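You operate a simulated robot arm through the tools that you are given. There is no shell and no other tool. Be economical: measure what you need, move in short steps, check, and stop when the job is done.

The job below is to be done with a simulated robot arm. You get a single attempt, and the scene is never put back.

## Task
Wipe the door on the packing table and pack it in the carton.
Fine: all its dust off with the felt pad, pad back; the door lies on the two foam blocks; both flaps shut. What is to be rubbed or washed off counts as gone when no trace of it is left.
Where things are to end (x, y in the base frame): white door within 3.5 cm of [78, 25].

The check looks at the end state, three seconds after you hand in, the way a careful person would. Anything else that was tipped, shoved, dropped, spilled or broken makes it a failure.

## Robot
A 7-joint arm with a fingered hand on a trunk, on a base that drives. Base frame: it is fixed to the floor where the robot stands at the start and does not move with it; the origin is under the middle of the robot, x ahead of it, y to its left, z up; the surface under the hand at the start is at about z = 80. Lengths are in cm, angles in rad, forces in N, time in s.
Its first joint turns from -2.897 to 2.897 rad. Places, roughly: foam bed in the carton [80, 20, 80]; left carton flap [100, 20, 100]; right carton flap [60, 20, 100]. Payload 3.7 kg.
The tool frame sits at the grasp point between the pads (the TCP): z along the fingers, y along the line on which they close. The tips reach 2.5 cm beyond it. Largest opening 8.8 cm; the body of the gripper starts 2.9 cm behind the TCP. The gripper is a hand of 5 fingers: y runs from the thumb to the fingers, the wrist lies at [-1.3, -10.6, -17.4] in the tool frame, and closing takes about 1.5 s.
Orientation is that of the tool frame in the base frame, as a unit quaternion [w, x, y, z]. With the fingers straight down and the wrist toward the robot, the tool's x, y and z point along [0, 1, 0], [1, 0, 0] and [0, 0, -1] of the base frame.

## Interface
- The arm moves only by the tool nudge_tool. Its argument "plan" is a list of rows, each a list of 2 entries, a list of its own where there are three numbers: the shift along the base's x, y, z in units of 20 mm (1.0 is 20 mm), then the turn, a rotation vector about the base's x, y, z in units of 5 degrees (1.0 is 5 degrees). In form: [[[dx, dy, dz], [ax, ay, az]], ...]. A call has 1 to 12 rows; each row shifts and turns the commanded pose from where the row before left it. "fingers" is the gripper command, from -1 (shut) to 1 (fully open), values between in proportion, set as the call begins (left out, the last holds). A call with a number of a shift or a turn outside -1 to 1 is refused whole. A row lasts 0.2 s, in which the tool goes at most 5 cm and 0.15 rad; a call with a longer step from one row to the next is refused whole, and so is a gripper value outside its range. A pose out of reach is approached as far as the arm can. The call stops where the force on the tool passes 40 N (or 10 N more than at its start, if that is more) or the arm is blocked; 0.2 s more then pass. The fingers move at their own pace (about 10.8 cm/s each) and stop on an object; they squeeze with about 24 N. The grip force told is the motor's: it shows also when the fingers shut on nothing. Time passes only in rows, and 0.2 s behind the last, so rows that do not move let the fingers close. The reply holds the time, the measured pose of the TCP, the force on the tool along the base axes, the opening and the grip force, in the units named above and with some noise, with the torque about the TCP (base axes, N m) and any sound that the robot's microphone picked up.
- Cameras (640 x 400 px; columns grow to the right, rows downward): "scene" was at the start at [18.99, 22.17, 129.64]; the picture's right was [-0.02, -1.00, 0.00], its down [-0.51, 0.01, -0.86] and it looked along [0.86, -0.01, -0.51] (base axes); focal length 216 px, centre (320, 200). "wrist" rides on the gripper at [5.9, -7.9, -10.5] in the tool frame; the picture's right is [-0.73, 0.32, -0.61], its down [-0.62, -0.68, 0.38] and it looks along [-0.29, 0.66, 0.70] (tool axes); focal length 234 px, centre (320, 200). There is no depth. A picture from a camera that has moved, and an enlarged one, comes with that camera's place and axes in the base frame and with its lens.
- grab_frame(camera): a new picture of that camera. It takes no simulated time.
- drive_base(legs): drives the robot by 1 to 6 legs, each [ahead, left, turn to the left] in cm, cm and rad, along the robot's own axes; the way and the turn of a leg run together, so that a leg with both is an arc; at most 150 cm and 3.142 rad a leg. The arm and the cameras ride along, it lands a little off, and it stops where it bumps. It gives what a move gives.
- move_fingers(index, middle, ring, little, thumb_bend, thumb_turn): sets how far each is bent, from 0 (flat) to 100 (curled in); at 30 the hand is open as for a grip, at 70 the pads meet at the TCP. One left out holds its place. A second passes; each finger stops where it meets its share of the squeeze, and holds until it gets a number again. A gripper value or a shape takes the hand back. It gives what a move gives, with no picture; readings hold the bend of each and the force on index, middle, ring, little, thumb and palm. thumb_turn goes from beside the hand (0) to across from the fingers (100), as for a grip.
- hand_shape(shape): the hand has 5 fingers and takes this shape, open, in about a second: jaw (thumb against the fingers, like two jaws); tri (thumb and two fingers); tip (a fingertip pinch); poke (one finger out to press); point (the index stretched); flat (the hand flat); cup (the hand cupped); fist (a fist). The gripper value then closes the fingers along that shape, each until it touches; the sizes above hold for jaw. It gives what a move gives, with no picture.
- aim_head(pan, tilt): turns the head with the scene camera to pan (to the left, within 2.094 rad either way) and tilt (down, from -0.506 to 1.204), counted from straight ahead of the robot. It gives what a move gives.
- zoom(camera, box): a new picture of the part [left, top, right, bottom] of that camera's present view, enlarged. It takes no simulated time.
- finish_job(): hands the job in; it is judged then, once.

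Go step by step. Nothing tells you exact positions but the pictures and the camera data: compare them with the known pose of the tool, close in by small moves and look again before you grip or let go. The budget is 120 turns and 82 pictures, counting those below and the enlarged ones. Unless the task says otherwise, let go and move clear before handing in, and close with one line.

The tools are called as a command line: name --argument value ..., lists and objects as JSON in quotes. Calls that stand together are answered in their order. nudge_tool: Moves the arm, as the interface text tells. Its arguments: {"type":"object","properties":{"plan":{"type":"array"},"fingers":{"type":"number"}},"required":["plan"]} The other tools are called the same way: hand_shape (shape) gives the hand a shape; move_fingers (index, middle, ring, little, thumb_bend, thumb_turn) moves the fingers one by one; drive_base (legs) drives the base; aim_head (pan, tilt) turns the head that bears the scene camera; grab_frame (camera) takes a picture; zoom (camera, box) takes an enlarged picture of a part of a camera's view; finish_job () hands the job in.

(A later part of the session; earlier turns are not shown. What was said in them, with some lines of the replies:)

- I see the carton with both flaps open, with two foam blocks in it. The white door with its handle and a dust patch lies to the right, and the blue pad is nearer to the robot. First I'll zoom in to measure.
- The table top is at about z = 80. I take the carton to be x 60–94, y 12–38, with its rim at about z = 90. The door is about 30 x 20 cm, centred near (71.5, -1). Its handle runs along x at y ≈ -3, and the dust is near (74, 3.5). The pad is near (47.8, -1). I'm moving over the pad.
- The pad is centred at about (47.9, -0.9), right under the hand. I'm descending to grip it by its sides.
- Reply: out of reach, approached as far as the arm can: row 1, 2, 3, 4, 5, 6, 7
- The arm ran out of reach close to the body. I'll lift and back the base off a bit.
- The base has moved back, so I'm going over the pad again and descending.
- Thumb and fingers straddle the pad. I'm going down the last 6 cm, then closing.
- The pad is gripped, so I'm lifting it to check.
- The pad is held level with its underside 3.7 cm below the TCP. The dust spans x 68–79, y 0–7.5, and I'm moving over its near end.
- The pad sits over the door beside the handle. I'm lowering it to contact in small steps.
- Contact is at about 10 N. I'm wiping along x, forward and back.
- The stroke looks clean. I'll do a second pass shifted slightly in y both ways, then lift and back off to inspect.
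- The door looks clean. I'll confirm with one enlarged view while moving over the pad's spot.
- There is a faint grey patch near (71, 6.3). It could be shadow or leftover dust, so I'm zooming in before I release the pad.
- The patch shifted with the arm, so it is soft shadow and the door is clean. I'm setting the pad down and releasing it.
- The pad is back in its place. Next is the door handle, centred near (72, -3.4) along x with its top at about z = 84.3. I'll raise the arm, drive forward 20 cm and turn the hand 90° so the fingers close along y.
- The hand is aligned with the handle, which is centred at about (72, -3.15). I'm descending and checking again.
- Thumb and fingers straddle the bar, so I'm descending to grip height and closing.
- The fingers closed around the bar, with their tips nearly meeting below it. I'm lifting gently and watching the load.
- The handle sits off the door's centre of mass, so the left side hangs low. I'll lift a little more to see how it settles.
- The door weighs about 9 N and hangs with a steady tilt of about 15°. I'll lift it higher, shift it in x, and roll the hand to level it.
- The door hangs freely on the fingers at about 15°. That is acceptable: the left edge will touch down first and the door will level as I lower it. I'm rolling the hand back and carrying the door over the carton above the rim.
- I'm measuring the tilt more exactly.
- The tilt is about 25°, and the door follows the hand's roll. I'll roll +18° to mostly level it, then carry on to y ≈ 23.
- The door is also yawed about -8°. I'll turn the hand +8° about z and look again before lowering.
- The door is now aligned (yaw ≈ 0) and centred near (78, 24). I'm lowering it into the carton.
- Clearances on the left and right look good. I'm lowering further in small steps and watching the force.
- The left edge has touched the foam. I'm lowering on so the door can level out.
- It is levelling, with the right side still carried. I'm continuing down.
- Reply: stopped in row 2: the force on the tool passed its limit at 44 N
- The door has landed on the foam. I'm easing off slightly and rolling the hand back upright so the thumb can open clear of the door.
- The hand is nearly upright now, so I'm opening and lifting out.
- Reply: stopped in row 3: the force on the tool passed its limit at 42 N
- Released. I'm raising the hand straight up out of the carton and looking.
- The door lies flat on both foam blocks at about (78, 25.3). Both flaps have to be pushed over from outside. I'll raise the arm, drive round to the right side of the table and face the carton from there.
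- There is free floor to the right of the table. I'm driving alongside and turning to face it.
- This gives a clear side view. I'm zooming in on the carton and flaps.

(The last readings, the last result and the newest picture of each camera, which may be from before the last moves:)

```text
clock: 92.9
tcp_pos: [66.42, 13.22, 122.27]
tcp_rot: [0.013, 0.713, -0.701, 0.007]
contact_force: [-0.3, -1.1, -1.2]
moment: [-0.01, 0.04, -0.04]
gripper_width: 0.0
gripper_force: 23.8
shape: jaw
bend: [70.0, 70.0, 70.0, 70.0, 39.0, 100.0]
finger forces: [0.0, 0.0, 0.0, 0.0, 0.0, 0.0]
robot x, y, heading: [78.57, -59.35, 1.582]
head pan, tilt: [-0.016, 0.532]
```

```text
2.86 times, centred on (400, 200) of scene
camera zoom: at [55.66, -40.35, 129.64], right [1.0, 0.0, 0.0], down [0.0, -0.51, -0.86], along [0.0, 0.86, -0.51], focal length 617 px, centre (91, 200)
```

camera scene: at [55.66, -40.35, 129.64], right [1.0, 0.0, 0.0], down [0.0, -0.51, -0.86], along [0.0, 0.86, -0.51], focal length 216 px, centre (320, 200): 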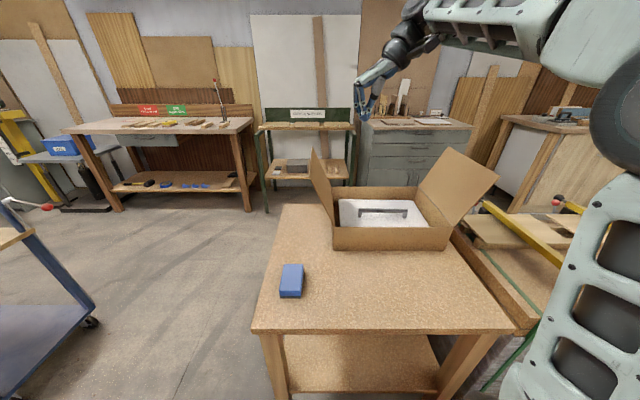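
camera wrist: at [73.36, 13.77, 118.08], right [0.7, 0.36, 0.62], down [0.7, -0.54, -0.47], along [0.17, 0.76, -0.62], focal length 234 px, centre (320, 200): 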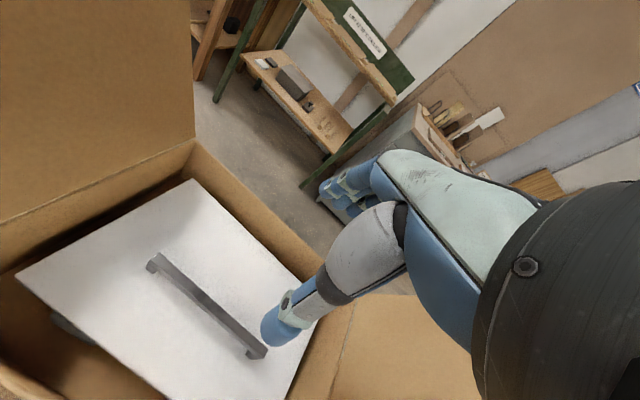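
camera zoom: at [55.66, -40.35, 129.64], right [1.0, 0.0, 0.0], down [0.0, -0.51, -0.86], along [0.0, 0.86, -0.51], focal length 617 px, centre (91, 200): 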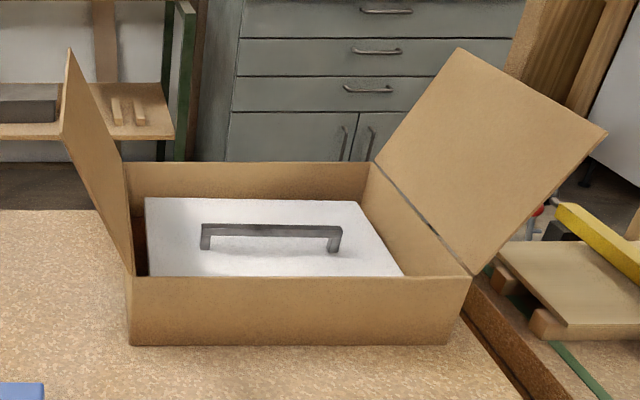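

The carton spans x 60–96 with its rim at z ≈ 89. The left flap tip is at (53, 106) and the right flap tip at (103, 106). I'm turning the hand so the wrist faces the robot and moving to the outside of the left flap.

nudge_tool --plan '[[[-0.9, 0.2, 0], [0, 0, -1]], [[-0.9, 0.2, 0], [0, 0, -1]], [[-0.9, 0.2, 0], [0, 0, -1]], [[-0.9, 0.2, 0], [0, 0, -1]], [[-0.9, 0.2, 0], [0, 0, -1]], [[-0.9, 0.2, 0], [0, 0, -1]], [[-0.9, 0.2, 0], [0, 0, -1]], [[-0.9, 0.2, 0], [0, 0, -1]], [[-0.9, 0.2, 0], [0, 0, -1]], [[-0.9, 0.2, 0], [0, 0, -1]], [[-0.9, 0.2, 0], [0, 0, -1]], [[-0.8, 0.2, 0], [0, 0, -1]]]'

nudge_tool --plan '[[[0, 0, 0], [0, 0, -1]], [[0, 0, 0], [0, 0, -1]], [[0, 0, 0], [0, 0, -1]], [[0, 0, 0], [0, 0, -1]], [[0, 0, 0], [0, 0, -1]], [[0, 0, 0], [0, 0, -1]], [[0, 0, -1], [0, 0, 0]], [[0, 0, -1], [0, 0, 0]], [[0, 0, -1], [0, 0, 0]], [[0, 0, -1], [0, 0, 0]], [[0, 0, 0], [0, 0, 0]]]'

grab_frame --camera "scene"

```text
clock: 95.5
tcp_pos: [45.36, 18.21, 122.53]
tcp_rot: [-0.016, -0.267, 0.964, 0.0]
contact_force: [0.0, -0.2, -1.1]
moment: [0.01, 0.01, -0.01]
gripper_width: 0.0
gripper_force: 23.6
shape: jaw
bend: [70.0, 70.0, 70.0, 70.0, 39.0, 100.0]
finger forces: [0.0, 0.0, 0.1, 0.0, 0.0, 0.0]
robot x, y, heading: [78.51, -58.87, 1.583]
head pan, tilt: [-0.016, 0.532]
```

```text
clock: 97.9
tcp_pos: [45.08, 18.23, 114.3]
tcp_rot: [-0.015, -0.01, 1.0, 0.004]
contact_force: [0.0, 0.2, 0.2]
moment: [0.02, 0.01, 0.0]
gripper_width: 0.0
gripper_force: 24.1
shape: jaw
bend: [70.0, 70.0, 70.0, 70.0, 39.0, 100.0]
finger forces: [0.1, 0.1, 0.1, 0.1, 0.0, 0.0]
robot x, y, heading: [78.45, -59.1, 1.58]
head pan, tilt: [-0.016, 0.532]
```

```text
22 pictures are left
camera scene: at [55.65, -40.35, 129.64], right [1.0, 0.0, 0.0], down [0.0, -0.51, -0.86], along [0.0, 0.86, -0.51], focal length 216 px, centre (320, 200)
```

scene: 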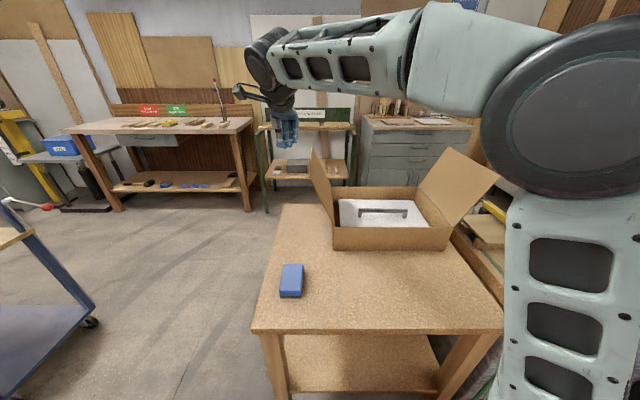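

The hand is outside the left flap. I'm lowering to z ≈ 104 and pushing it inward (+x).

nudge_tool --plan '[[[0, 0, -1], [0, 0, 0]], [[0, 0, -1], [0, 0, 0]], [[0, 0, -1], [0, 0, 0]], [[0, 0, -1], [0, 0, 0]], [[0, 0, -1], [0, 0, 0]], [[0.3, 0, 0], [0, 0, 0]], [[0.3, 0, 0], [0, 0, 0]], [[0.4, 0, 0], [0, 0, 0]], [[0.4, 0, 0], [0, 0, 0]], [[0.4, 0, 0], [0, 0, 0]], [[0.4, 0, 0], [0, 0, 0]], [[0, 0, 0], [0, 0, 0]]]'

zoom --camera "scene" --box '[240, 100, 510, 270]'

```text
clock: 100.5
tcp_pos: [49.48, 18.14, 104.29]
tcp_rot: [-0.015, -0.009, 1.0, 0.003]
contact_force: [0.1, -0.1, -0.1]
moment: [-0.01, -0.01, 0.01]
gripper_width: 0.0
gripper_force: 24.3
shape: jaw
bend: [70.0, 70.0, 70.0, 70.0, 39.0, 100.0]
finger forces: [0.0, 0.0, 0.0, 0.1, 0.1, 0.0]
robot x, y, heading: [78.03, -58.89, 1.583]
head pan, tilt: [-0.016, 0.532]
```

```text
2.35 times, centred on (375, 185) of scene
camera zoom: at [55.66, -40.35, 129.64], right [1.0, 0.0, 0.0], down [0.0, -0.51, -0.86], along [0.0, 0.86, -0.51], focal length 508 px, centre (191, 235)
```

zoom: 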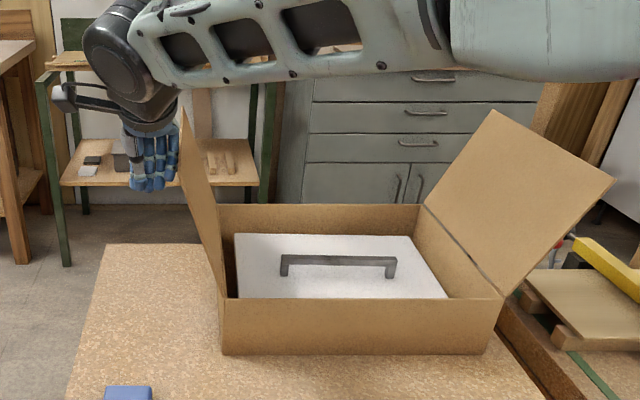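

Clearances are fine, with the forearm well above the flap's arc. I'm pushing on.

nudge_tool --plan '[[[0.5, 0, 0], [0, 0, 0]], [[0.5, 0, 0], [0, 0, 0]], [[0.5, 0, 0], [0, 0, 0]], [[0.5, 0, 0], [0, 0, 0]], [[0.5, 0, 0], [0, 0, 0]], [[0.5, 0, 0], [0, 0, 0]], [[0.5, 0, 0], [0, 0, 0]], [[0.5, 0, 0], [0, 0, 0]], [[0.5, 0, 0], [0, 0, 0]], [[0.5, 0, 0], [0, 0, 0]], [[0, 0, 0], [0, 0, 0]]]'

zoom --camera "scene" --box '[240, 100, 510, 270]'

```text
clock: 102.9
tcp_pos: [59.52, 18.03, 104.1]
tcp_rot: [-0.013, -0.009, 1.0, 0.005]
contact_force: [1.0, 0.5, 0.4]
moment: [-0.02, 0.0, -0.01]
gripper_width: 0.01
gripper_force: 23.8
shape: jaw
bend: [70.0, 70.0, 70.0, 70.0, 39.0, 100.0]
finger forces: [0.0, 0.1, 0.0, 0.0, 0.1, 0.0]
robot x, y, heading: [78.24, -58.95, 1.583]
head pan, tilt: [-0.016, 0.532]
```

```text
2.35 times, centred on (375, 185) of scene
camera zoom: at [55.66, -40.35, 129.64], right [1.0, 0.0, 0.0], down [0.0, -0.51, -0.86], along [0.0, 0.86, -0.51], focal length 508 px, centre (191, 235)
```

zoom: 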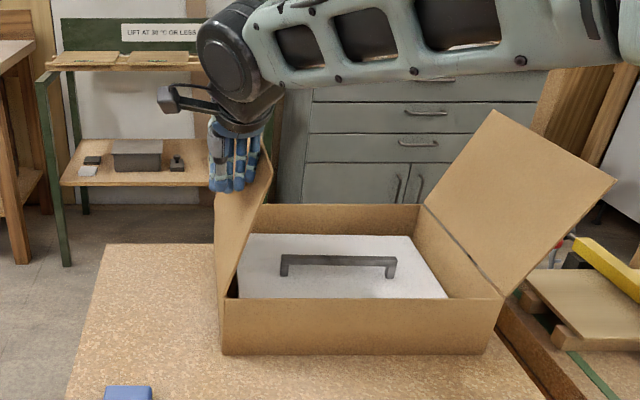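

The flap is past vertical and holds by friction. I'm following it over and down.

nudge_tool --plan '[[[0.6, 0, 0], [0, 0, 0]], [[0.6, 0, 0], [0, 0, 0]], [[0.6, 0, -0.1], [0, 0, 0]], [[0.6, 0, -0.2], [0, 0, 0]], [[0.6, 0, -0.3], [0, 0, 0]], [[0.5, 0, -0.4], [0, 0, 0]], [[0.4, 0, -0.5], [0, 0, 0]], [[0.3, 0, -0.5], [0, 0, 0]], [[0.2, 0, -0.5], [0, 0, 0]], [[0, 0, 0], [0, 0, 0]]]'

zoom --camera "scene" --box '[240, 100, 510, 270]'

```text
clock: 105.1
tcp_pos: [68.49, 18.12, 99.18]
tcp_rot: [-0.016, -0.008, 1.0, 0.004]
contact_force: [0.4, 0.4, -0.2]
moment: [-0.01, 0.02, 0.01]
gripper_width: 0.0
gripper_force: 24.2
shape: jaw
bend: [70.0, 70.0, 70.0, 70.0, 39.0, 100.0]
finger forces: [0.0, 0.0, 0.1, 0.1, 0.0, 0.1]
robot x, y, heading: [78.16, -58.78, 1.589]
head pan, tilt: [-0.016, 0.532]
```

```text
2.35 times, centred on (375, 185) of scene
camera zoom: at [55.66, -40.35, 129.64], right [1.0, 0.0, 0.0], down [0.0, -0.51, -0.86], along [0.0, 0.86, -0.51], focal length 508 px, centre (191, 235)
```

zoom: 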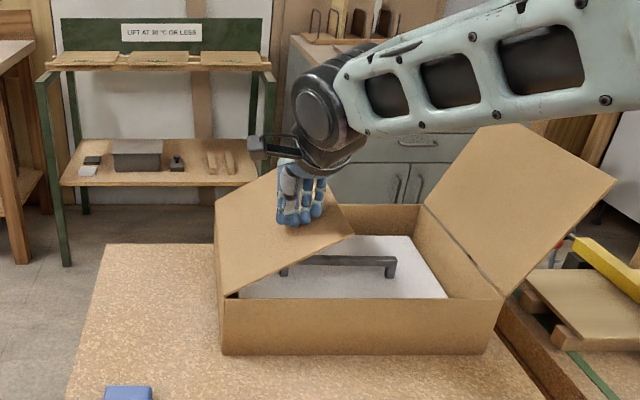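

Going well, so I'm pressing it down to the rim.

nudge_tool --plan '[[[0.1, 0, -0.5], [0, 0, 0]], [[0.1, 0, -0.5], [0, 0, 0]], [[0.1, 0, -0.5], [0, 0, 0]], [[0, 0, -0.5], [0, 0, 0]], [[0, 0, -0.4], [0, 0, 0]], [[0, 0, -0.3], [0, 0, 0]], [[0, 0, 0], [0, 0, 0]]]'

zoom --camera "scene" --box '[240, 100, 510, 270]'

```text
clock: 106.7
tcp_pos: [68.83, 18.09, 93.89]
tcp_rot: [-0.015, -0.009, 1.0, 0.004]
contact_force: [-0.1, 0.6, -0.5]
moment: [-0.01, 0.04, -0.01]
gripper_width: 0.01
gripper_force: 24.1
shape: jaw
bend: [70.0, 70.0, 70.0, 70.0, 39.0, 100.0]
finger forces: [0.0, 0.0, 0.0, 0.0, 0.1, 0.0]
robot x, y, heading: [78.17, -58.47, 1.586]
head pan, tilt: [-0.016, 0.532]
```

```text
2.35 times, centred on (375, 185) of scene
camera zoom: at [55.66, -40.35, 129.64], right [1.0, 0.0, 0.0], down [0.0, -0.51, -0.86], along [0.0, 0.86, -0.51], focal length 508 px, centre (191, 235)
```

zoom: 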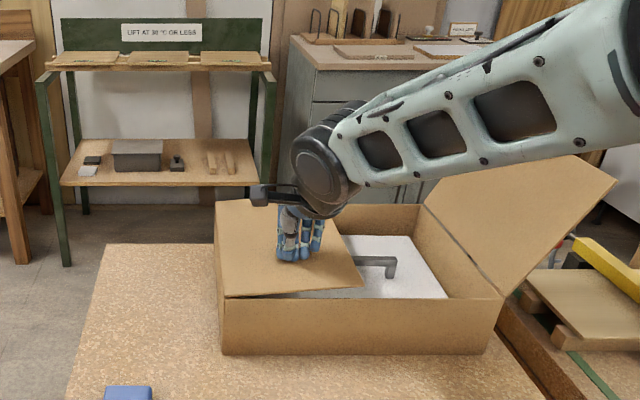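

nudge_tool --plan '[[[0, 0, -0.3], [0, 0, 0]], [[0, 0, -0.3], [0, 0, 0]], [[0, 0, -0.2], [0, 0, 0]], [[0, 0, 0], [0, 0, 0]]]'

nudge_tool --plan '[[[0, 0, -0.15], [0, 0, 0]], [[0, 0, -0.15], [0, 0, 0]], [[0, 0, 0], [0, 0, 0]]]'

zoom --camera "scene" --box '[290, 160, 450, 270]'

```text
clock: 107.7
tcp_pos: [69.02, 18.03, 92.51]
tcp_rot: [-0.017, -0.009, 1.0, 0.007]
contact_force: [0.6, 9.7, 31.1]
moment: [0.28, -0.1, 0.0]
gripper_width: 0.0
gripper_force: 24.2
shape: jaw
bend: [70.0, 70.0, 70.0, 70.0, 39.0, 100.0]
finger forces: [25.4, 28.2, 0.1, 0.1, 0.0, 0.0]
robot x, y, heading: [78.12, -59.02, 1.585]
head pan, tilt: [-0.016, 0.532]
```

```text
clock: 108.0
tcp_pos: [68.94, 18.19, 92.67]
tcp_rot: [-0.016, -0.009, 1.0, 0.009]
contact_force: [2.6, 0.7, 14.3]
moment: [0.0, -0.05, 0.01]
gripper_width: 0.02
gripper_force: 24.7
shape: jaw
bend: [70.0, 70.0, 70.0, 70.0, 39.0, 100.0]
finger forces: [0.0, 22.1, 0.0, 0.1, 0.0, 0.0]
robot x, y, heading: [78.41, -59.11, 1.588]
head pan, tilt: [-0.016, 0.532]
stopped in row 1: the force on the tool passed its limit at 46 N (the readings are from after the stop); the commanded pose is now the measured one
```

```text
3.64 times, centred on (370, 215) of scene
camera zoom: at [55.68, -40.38, 129.65], right [1.0, 0.0, 0.0], down [0.0, -0.51, -0.86], along [0.0, 0.86, -0.51], focal length 786 px, centre (138, 146)
```

zoom: 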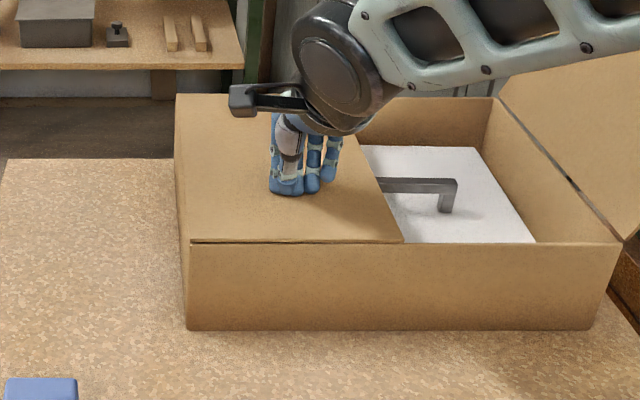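

The left flap is shut flush. Next is the right flap: I'm going up and over to its outside.

nudge_tool --plan '[[[0, 0, 1], [0, 0, 0]], [[0, 0, 1], [0, 0, 0]], [[0, 0, 1], [0, 0, 0]], [[0, 0, 1], [0, 0, 0]], [[0, 0, 1], [0, 0, 0]], [[0, 0, 1], [0, 0, 0]], [[0, 0, 1], [0, 0, 0]], [[0, 0, 1], [0, 0, 0]], [[0, 0, 1], [0, 0, 0]], [[0, 0, 1], [0, 0, 0]], [[0, 0, 1], [0, 0, 0]], [[0, 0, 1], [0, 0, 0]]]'

nudge_tool --plan '[[[1, 0, 0.3], [0, 0, 0]], [[1, 0, 0.3], [0, 0, 0]], [[1, 0, 0.3], [0, 0, 0]], [[1, 0, 0], [0, 0, 0]], [[1, 0, 0], [0, 0, 0]], [[1, 0, 0], [0, 0, 0]], [[1, 0, 0], [0, 0, 0]], [[1, 0, 0], [0, 0, 0]], [[1, 0, 0], [0, 0, 0]], [[1, 0, 0], [0, 0, 0]], [[1, 0, 0], [0, 0, 0]], [[1, 0, 0], [0, 0, 0]]]'

nudge_tool --plan '[[[1, 0, 0], [0, 0, 0]], [[1, 0, 0], [0, 0, 0]], [[1, 0, 0], [0, 0, 0]], [[1, 0, 0], [0, 0, 0]], [[1, 0, 0], [0, 0, 0]], [[1, 0, 0], [0, 0, 0]], [[1, 0, 0], [0, 0, 0]], [[1, 0, 0], [0, 0, 0]], [[1, 0, 0], [0, 0, 0]], [[1, 0, 0], [0, 0, 0]], [[0, 0, 0], [0, 0, 0]]]'

grab_frame --camera "scene"

```text
clock: 110.6
tcp_pos: [69.04, 18.24, 116.28]
tcp_rot: [-0.016, -0.01, 1.0, 0.007]
contact_force: [-0.1, 0.6, 0.2]
moment: [-0.01, -0.01, -0.01]
gripper_width: 0.01
gripper_force: 23.9
shape: jaw
bend: [70.0, 70.0, 70.0, 70.0, 40.0, 100.0]
finger forces: [0.0, 0.1, 0.1, 0.0, 0.1, 0.1]
robot x, y, heading: [78.75, -58.8, 1.587]
head pan, tilt: [-0.016, 0.532]
```

```text
clock: 113.2
tcp_pos: [92.84, 18.22, 118.29]
tcp_rot: [-0.016, -0.01, 1.0, 0.008]
contact_force: [-0.5, -0.4, -0.3]
moment: [-0.03, 0.02, 0.01]
gripper_width: 0.01
gripper_force: 23.8
shape: jaw
bend: [70.0, 70.0, 70.0, 70.0, 40.0, 100.0]
finger forces: [0.1, 0.0, 0.0, 0.0, 0.0, 0.0]
robot x, y, heading: [78.11, -58.98, 1.589]
head pan, tilt: [-0.016, 0.532]
```

```text
clock: 115.6
tcp_pos: [112.98, 18.36, 118.21]
tcp_rot: [-0.016, -0.01, 1.0, 0.008]
contact_force: [0.1, -0.2, -0.5]
moment: [-0.02, 0.02, -0.01]
gripper_width: 0.0
gripper_force: 23.8
shape: jaw
bend: [70.0, 70.0, 70.0, 70.0, 40.0, 100.0]
finger forces: [0.1, 0.1, 0.0, 0.1, 0.0, 0.0]
robot x, y, heading: [78.3, -59.2, 1.586]
head pan, tilt: [-0.016, 0.532]
```

```text
16 pictures are left
camera scene: at [55.66, -40.34, 129.64], right [1.0, 0.0, 0.0], down [0.0, -0.51, -0.86], along [0.0, 0.86, -0.51], focal length 216 px, centre (320, 200)
```

scene: 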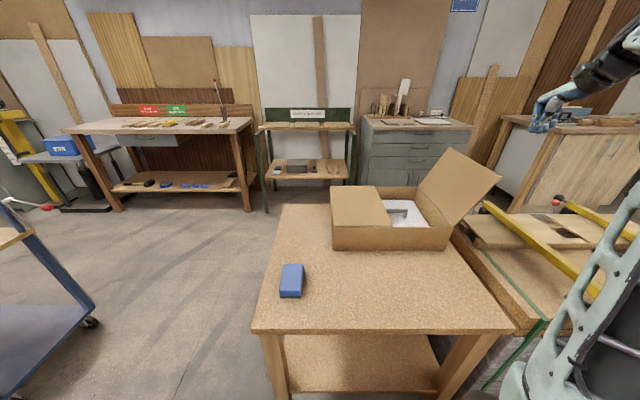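

I'm lowering outside the right flap and pushing it inward (-x).

nudge_tool --plan '[[[0, 0, -1], [0, 0, 0]], [[0, 0, -1], [0, 0, 0]], [[0, 0, -1], [0, 0, 0]], [[0, 0, -1], [0, 0, 0]], [[0, 0, -1], [0, 0, 0]], [[0, 0, -1], [0, 0, 0]], [[0, 0, -1], [0, 0, 0]], [[-0.5, 0, 0], [0, 0, 0]], [[-0.5, 0, 0], [0, 0, 0]], [[-0.5, 0, 0], [0, 0, 0]], [[-0.5, 0, 0], [0, 0, 0]], [[0, 0, 0], [0, 0, 0]]]'

zoom --camera "scene" --box '[320, 100, 590, 270]'

```text
clock: 118.2
tcp_pos: [109.0, 18.1, 104.2]
tcp_rot: [-0.018, -0.009, 1.0, 0.007]
contact_force: [0.1, 0.3, 0.0]
moment: [0.0, 0.01, -0.02]
gripper_width: 0.01
gripper_force: 23.2
shape: jaw
bend: [70.0, 70.0, 70.0, 70.0, 40.0, 100.0]
finger forces: [0.0, 0.0, 0.0, 0.0, 0.0, 0.0]
robot x, y, heading: [77.98, -58.93, 1.589]
head pan, tilt: [-0.016, 0.532]
```

```text
2.35 times, centred on (455, 185) of scene
camera zoom: at [55.67, -40.34, 129.64], right [1.0, 0.0, 0.0], down [0.0, -0.51, -0.86], along [0.0, 0.86, -0.51], focal length 508 px, centre (2, 235)
```

zoom: 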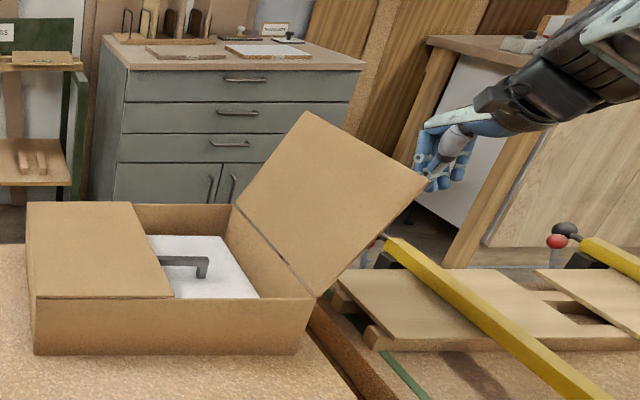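

nudge_tool --plan '[[[-0.6, 0, 0], [0, 0, 0]], [[-0.6, 0, 0], [0, 0, 0]], [[-0.6, 0, 0], [0, 0, 0]], [[-0.6, 0, 0], [0, 0, 0]], [[-0.6, 0, 0], [0, 0, 0]], [[-0.6, 0, 0], [0, 0, 0]], [[-0.6, 0, 0], [0, 0, 0]], [[-0.6, 0, 0], [0, 0, 0]], [[-0.6, 0, 0], [0, 0, 0]], [[-0.6, 0, 0], [0, 0, 0]], [[0, 0, 0], [0, 0, 0]]]'

zoom --camera "scene" --box '[320, 100, 590, 270]'

```text
clock: 120.6
tcp_pos: [96.95, 18.19, 104.3]
tcp_rot: [-0.017, -0.01, 1.0, 0.008]
contact_force: [0.2, -0.3, -0.4]
moment: [-0.02, 0.01, 0.02]
gripper_width: 0.0
gripper_force: 24.1
shape: jaw
bend: [70.0, 70.0, 70.0, 70.0, 41.0, 100.0]
finger forces: [0.0, 0.1, 0.1, 0.0, 0.1, 0.1]
robot x, y, heading: [78.16, -58.88, 1.586]
head pan, tilt: [-0.016, 0.532]
```

```text
2.35 times, centred on (455, 185) of scene
camera zoom: at [55.66, -40.34, 129.64], right [1.0, 0.0, 0.0], down [0.0, -0.51, -0.86], along [0.0, 0.86, -0.51], focal length 508 px, centre (2, 235)
```

zoom: 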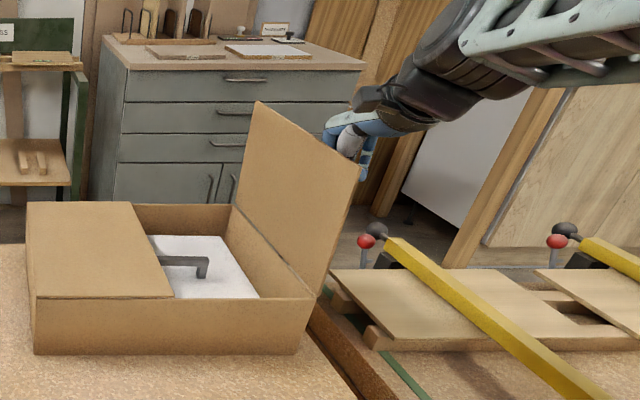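

The flap is vertical now. I'm pushing past and following it down.

nudge_tool --plan '[[[-0.6, 0, 0], [0, 0, 0]], [[-0.6, 0, 0], [0, 0, 0]], [[-0.6, 0, 0], [0, 0, 0]], [[-0.6, 0, 0], [0, 0, 0]], [[-0.5, 0, -0.2], [0, 0, 0]], [[-0.5, 0, -0.3], [0, 0, 0]], [[-0.4, 0, -0.4], [0, 0, 0]], [[-0.4, 0, -0.4], [0, 0, 0]], [[-0.3, 0, -0.5], [0, 0, 0]], [[-0.2, 0, -0.5], [0, 0, 0]], [[0, 0, 0], [0, 0, 0]]]'

zoom --camera "scene" --box '[320, 100, 590, 270]'

```text
clock: 123.0
tcp_pos: [87.38, 18.15, 99.52]
tcp_rot: [-0.017, -0.009, 1.0, 0.008]
contact_force: [0.0, 0.0, -0.2]
moment: [-0.03, 0.0, 0.02]
gripper_width: 0.0
gripper_force: 24.0
shape: jaw
bend: [70.0, 70.0, 70.0, 70.0, 41.0, 100.0]
finger forces: [0.0, 0.0, 0.0, 0.1, 0.0, 0.0]
robot x, y, heading: [78.09, -59.16, 1.585]
head pan, tilt: [-0.016, 0.532]
```

```text
2.35 times, centred on (455, 185) of scene
camera zoom: at [55.66, -40.34, 129.64], right [1.0, 0.0, 0.0], down [0.0, -0.51, -0.86], along [0.0, 0.86, -0.51], focal length 508 px, centre (2, 235)
```

zoom: 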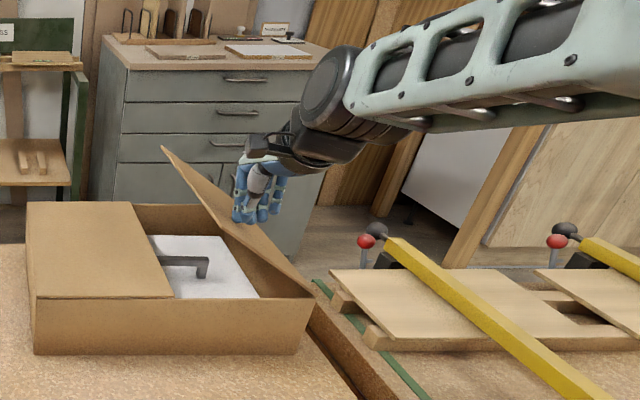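

nudge_tool --plan '[[[-0.3, 0, -0.4], [0, 0, 0]], [[-0.3, 0, -0.5], [0, 0, 0]], [[-0.2, 0, -0.5], [0, 0, 0]], [[-0.1, 0, -0.5], [0, 0, 0]], [[0, 0, -0.5], [0, 0, 0]], [[0, 0, -0.4], [0, 0, 0]], [[0, 0, 0], [0, 0, 0]]]'

zoom --camera "scene" --box '[320, 130, 520, 260]'

```text
clock: 124.6
tcp_pos: [85.66, 18.12, 94.01]
tcp_rot: [-0.016, -0.009, 1.0, 0.008]
contact_force: [-0.1, -1.0, -0.7]
moment: [0.02, -0.01, 0.03]
gripper_width: 0.0
gripper_force: 23.8
shape: jaw
bend: [70.0, 70.0, 70.0, 70.0, 41.0, 100.0]
finger forces: [0.0, 0.0, 0.1, 0.0, 0.1, 0.1]
robot x, y, heading: [78.53, -58.57, 1.586]
head pan, tilt: [-0.016, 0.532]
```

```text
3.08 times, centred on (420, 195) of scene
camera zoom: at [55.66, -40.34, 129.64], right [1.0, 0.0, 0.0], down [0.0, -0.51, -0.86], along [0.0, 0.86, -0.51], focal length 665 px, centre (12, 215)
```

zoom: 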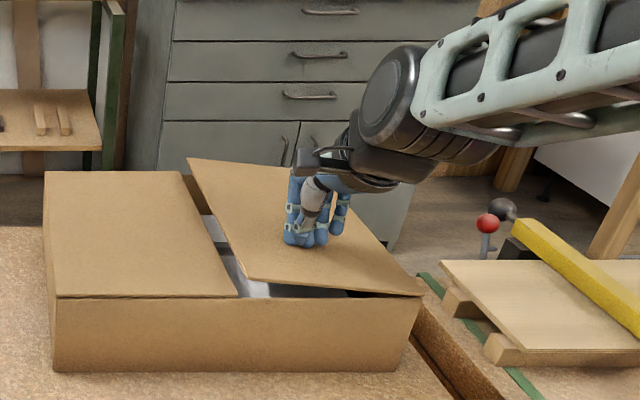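

nudge_tool --plan '[[[0, 0, -0.3], [0, 0, 0]], [[0, 0, -0.3], [0, 0, 0]], [[0, 0, -0.2], [0, 0, 0]], [[0, 0, 0], [0, 0, 0]]]'

zoom --camera "scene" --box '[320, 130, 520, 260]'

```text
clock: 125.6
tcp_pos: [85.63, 18.3, 92.64]
tcp_rot: [-0.016, -0.009, 1.0, 0.009]
contact_force: [-0.8, 6.2, 17.5]
moment: [0.17, -0.12, 0.01]
gripper_width: 0.02
gripper_force: 23.5
shape: jaw
bend: [70.0, 70.0, 70.0, 70.0, 41.0, 100.0]
finger forces: [0.0, 25.7, 0.0, 0.0, 0.0, 0.0]
robot x, y, heading: [78.25, -59.25, 1.581]
head pan, tilt: [-0.016, 0.532]
```

```text
3.08 times, centred on (420, 195) of scene
camera zoom: at [55.65, -40.37, 129.64], right [1.0, 0.0, 0.0], down [0.0, -0.51, -0.86], along [0.0, 0.86, -0.51], focal length 665 px, centre (12, 215)
```

zoom: 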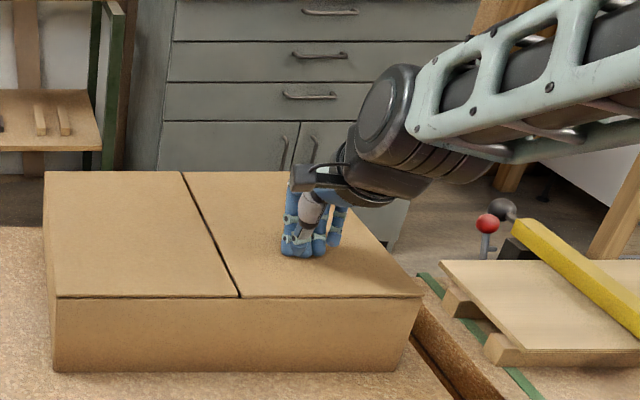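

Both flaps are flush. I'm lifting clear and doing a last check.

nudge_tool --plan '[[[0, 0, 0.5], [0, 0, 0]], [[0, 0, 1], [0, 0, 0]], [[0, 0, 1], [0, 0, 0]], [[0, 0, 1], [0, 0, 0]], [[0, 0, 1], [0, 0, 0]], [[0, 0, 1], [0, 0, 0]], [[0, 0, 1], [0, 0, 0]], [[0.5, -0.5, 1], [0, 0, 0]], [[0.5, -0.5, 1], [0, 0, 0]], [[0.5, -0.5, 1], [0, 0, 0]], [[0, 0, 0], [0, 0, 0]]]'

zoom --camera "scene" --box '[240, 160, 520, 340]'

```text
clock: 128.0
tcp_pos: [88.81, 15.32, 111.49]
tcp_rot: [-0.017, -0.01, 1.0, 0.008]
contact_force: [1.2, -0.5, -0.4]
moment: [0.03, 0.04, -0.01]
gripper_width: 0.0
gripper_force: 23.8
shape: jaw
bend: [70.0, 70.0, 70.0, 70.0, 41.0, 100.0]
finger forces: [0.1, 0.0, 0.0, 0.0, 0.1, 0.0]
robot x, y, heading: [78.16, -59.07, 1.581]
head pan, tilt: [-0.016, 0.532]
```

```text
2.22 times, centred on (380, 250) of scene
camera zoom: at [55.66, -40.34, 129.64], right [1.0, 0.0, 0.0], down [0.0, -0.51, -0.86], along [0.0, 0.86, -0.51], focal length 480 px, centre (187, 89)
```

zoom: 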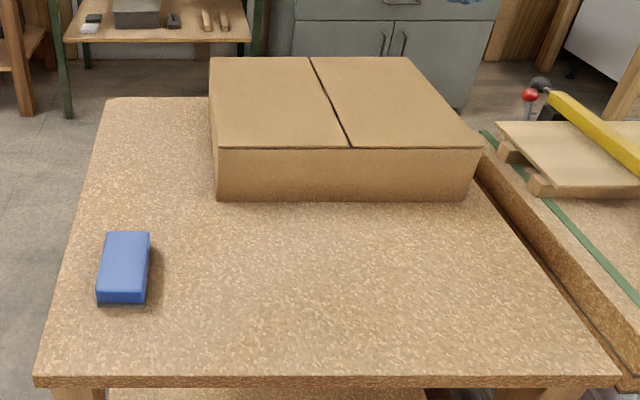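

The carton is closed with both flaps flat, the pad is back in its place, and the hand is clear. I'm handing in.

finish_job

```text
The job is handed in.
```

I wiped the door clean and set the felt pad back in its place. The door lies on the two foam blocks at about (78, 25), estimated from the pictures, and both flaps are shut flat.
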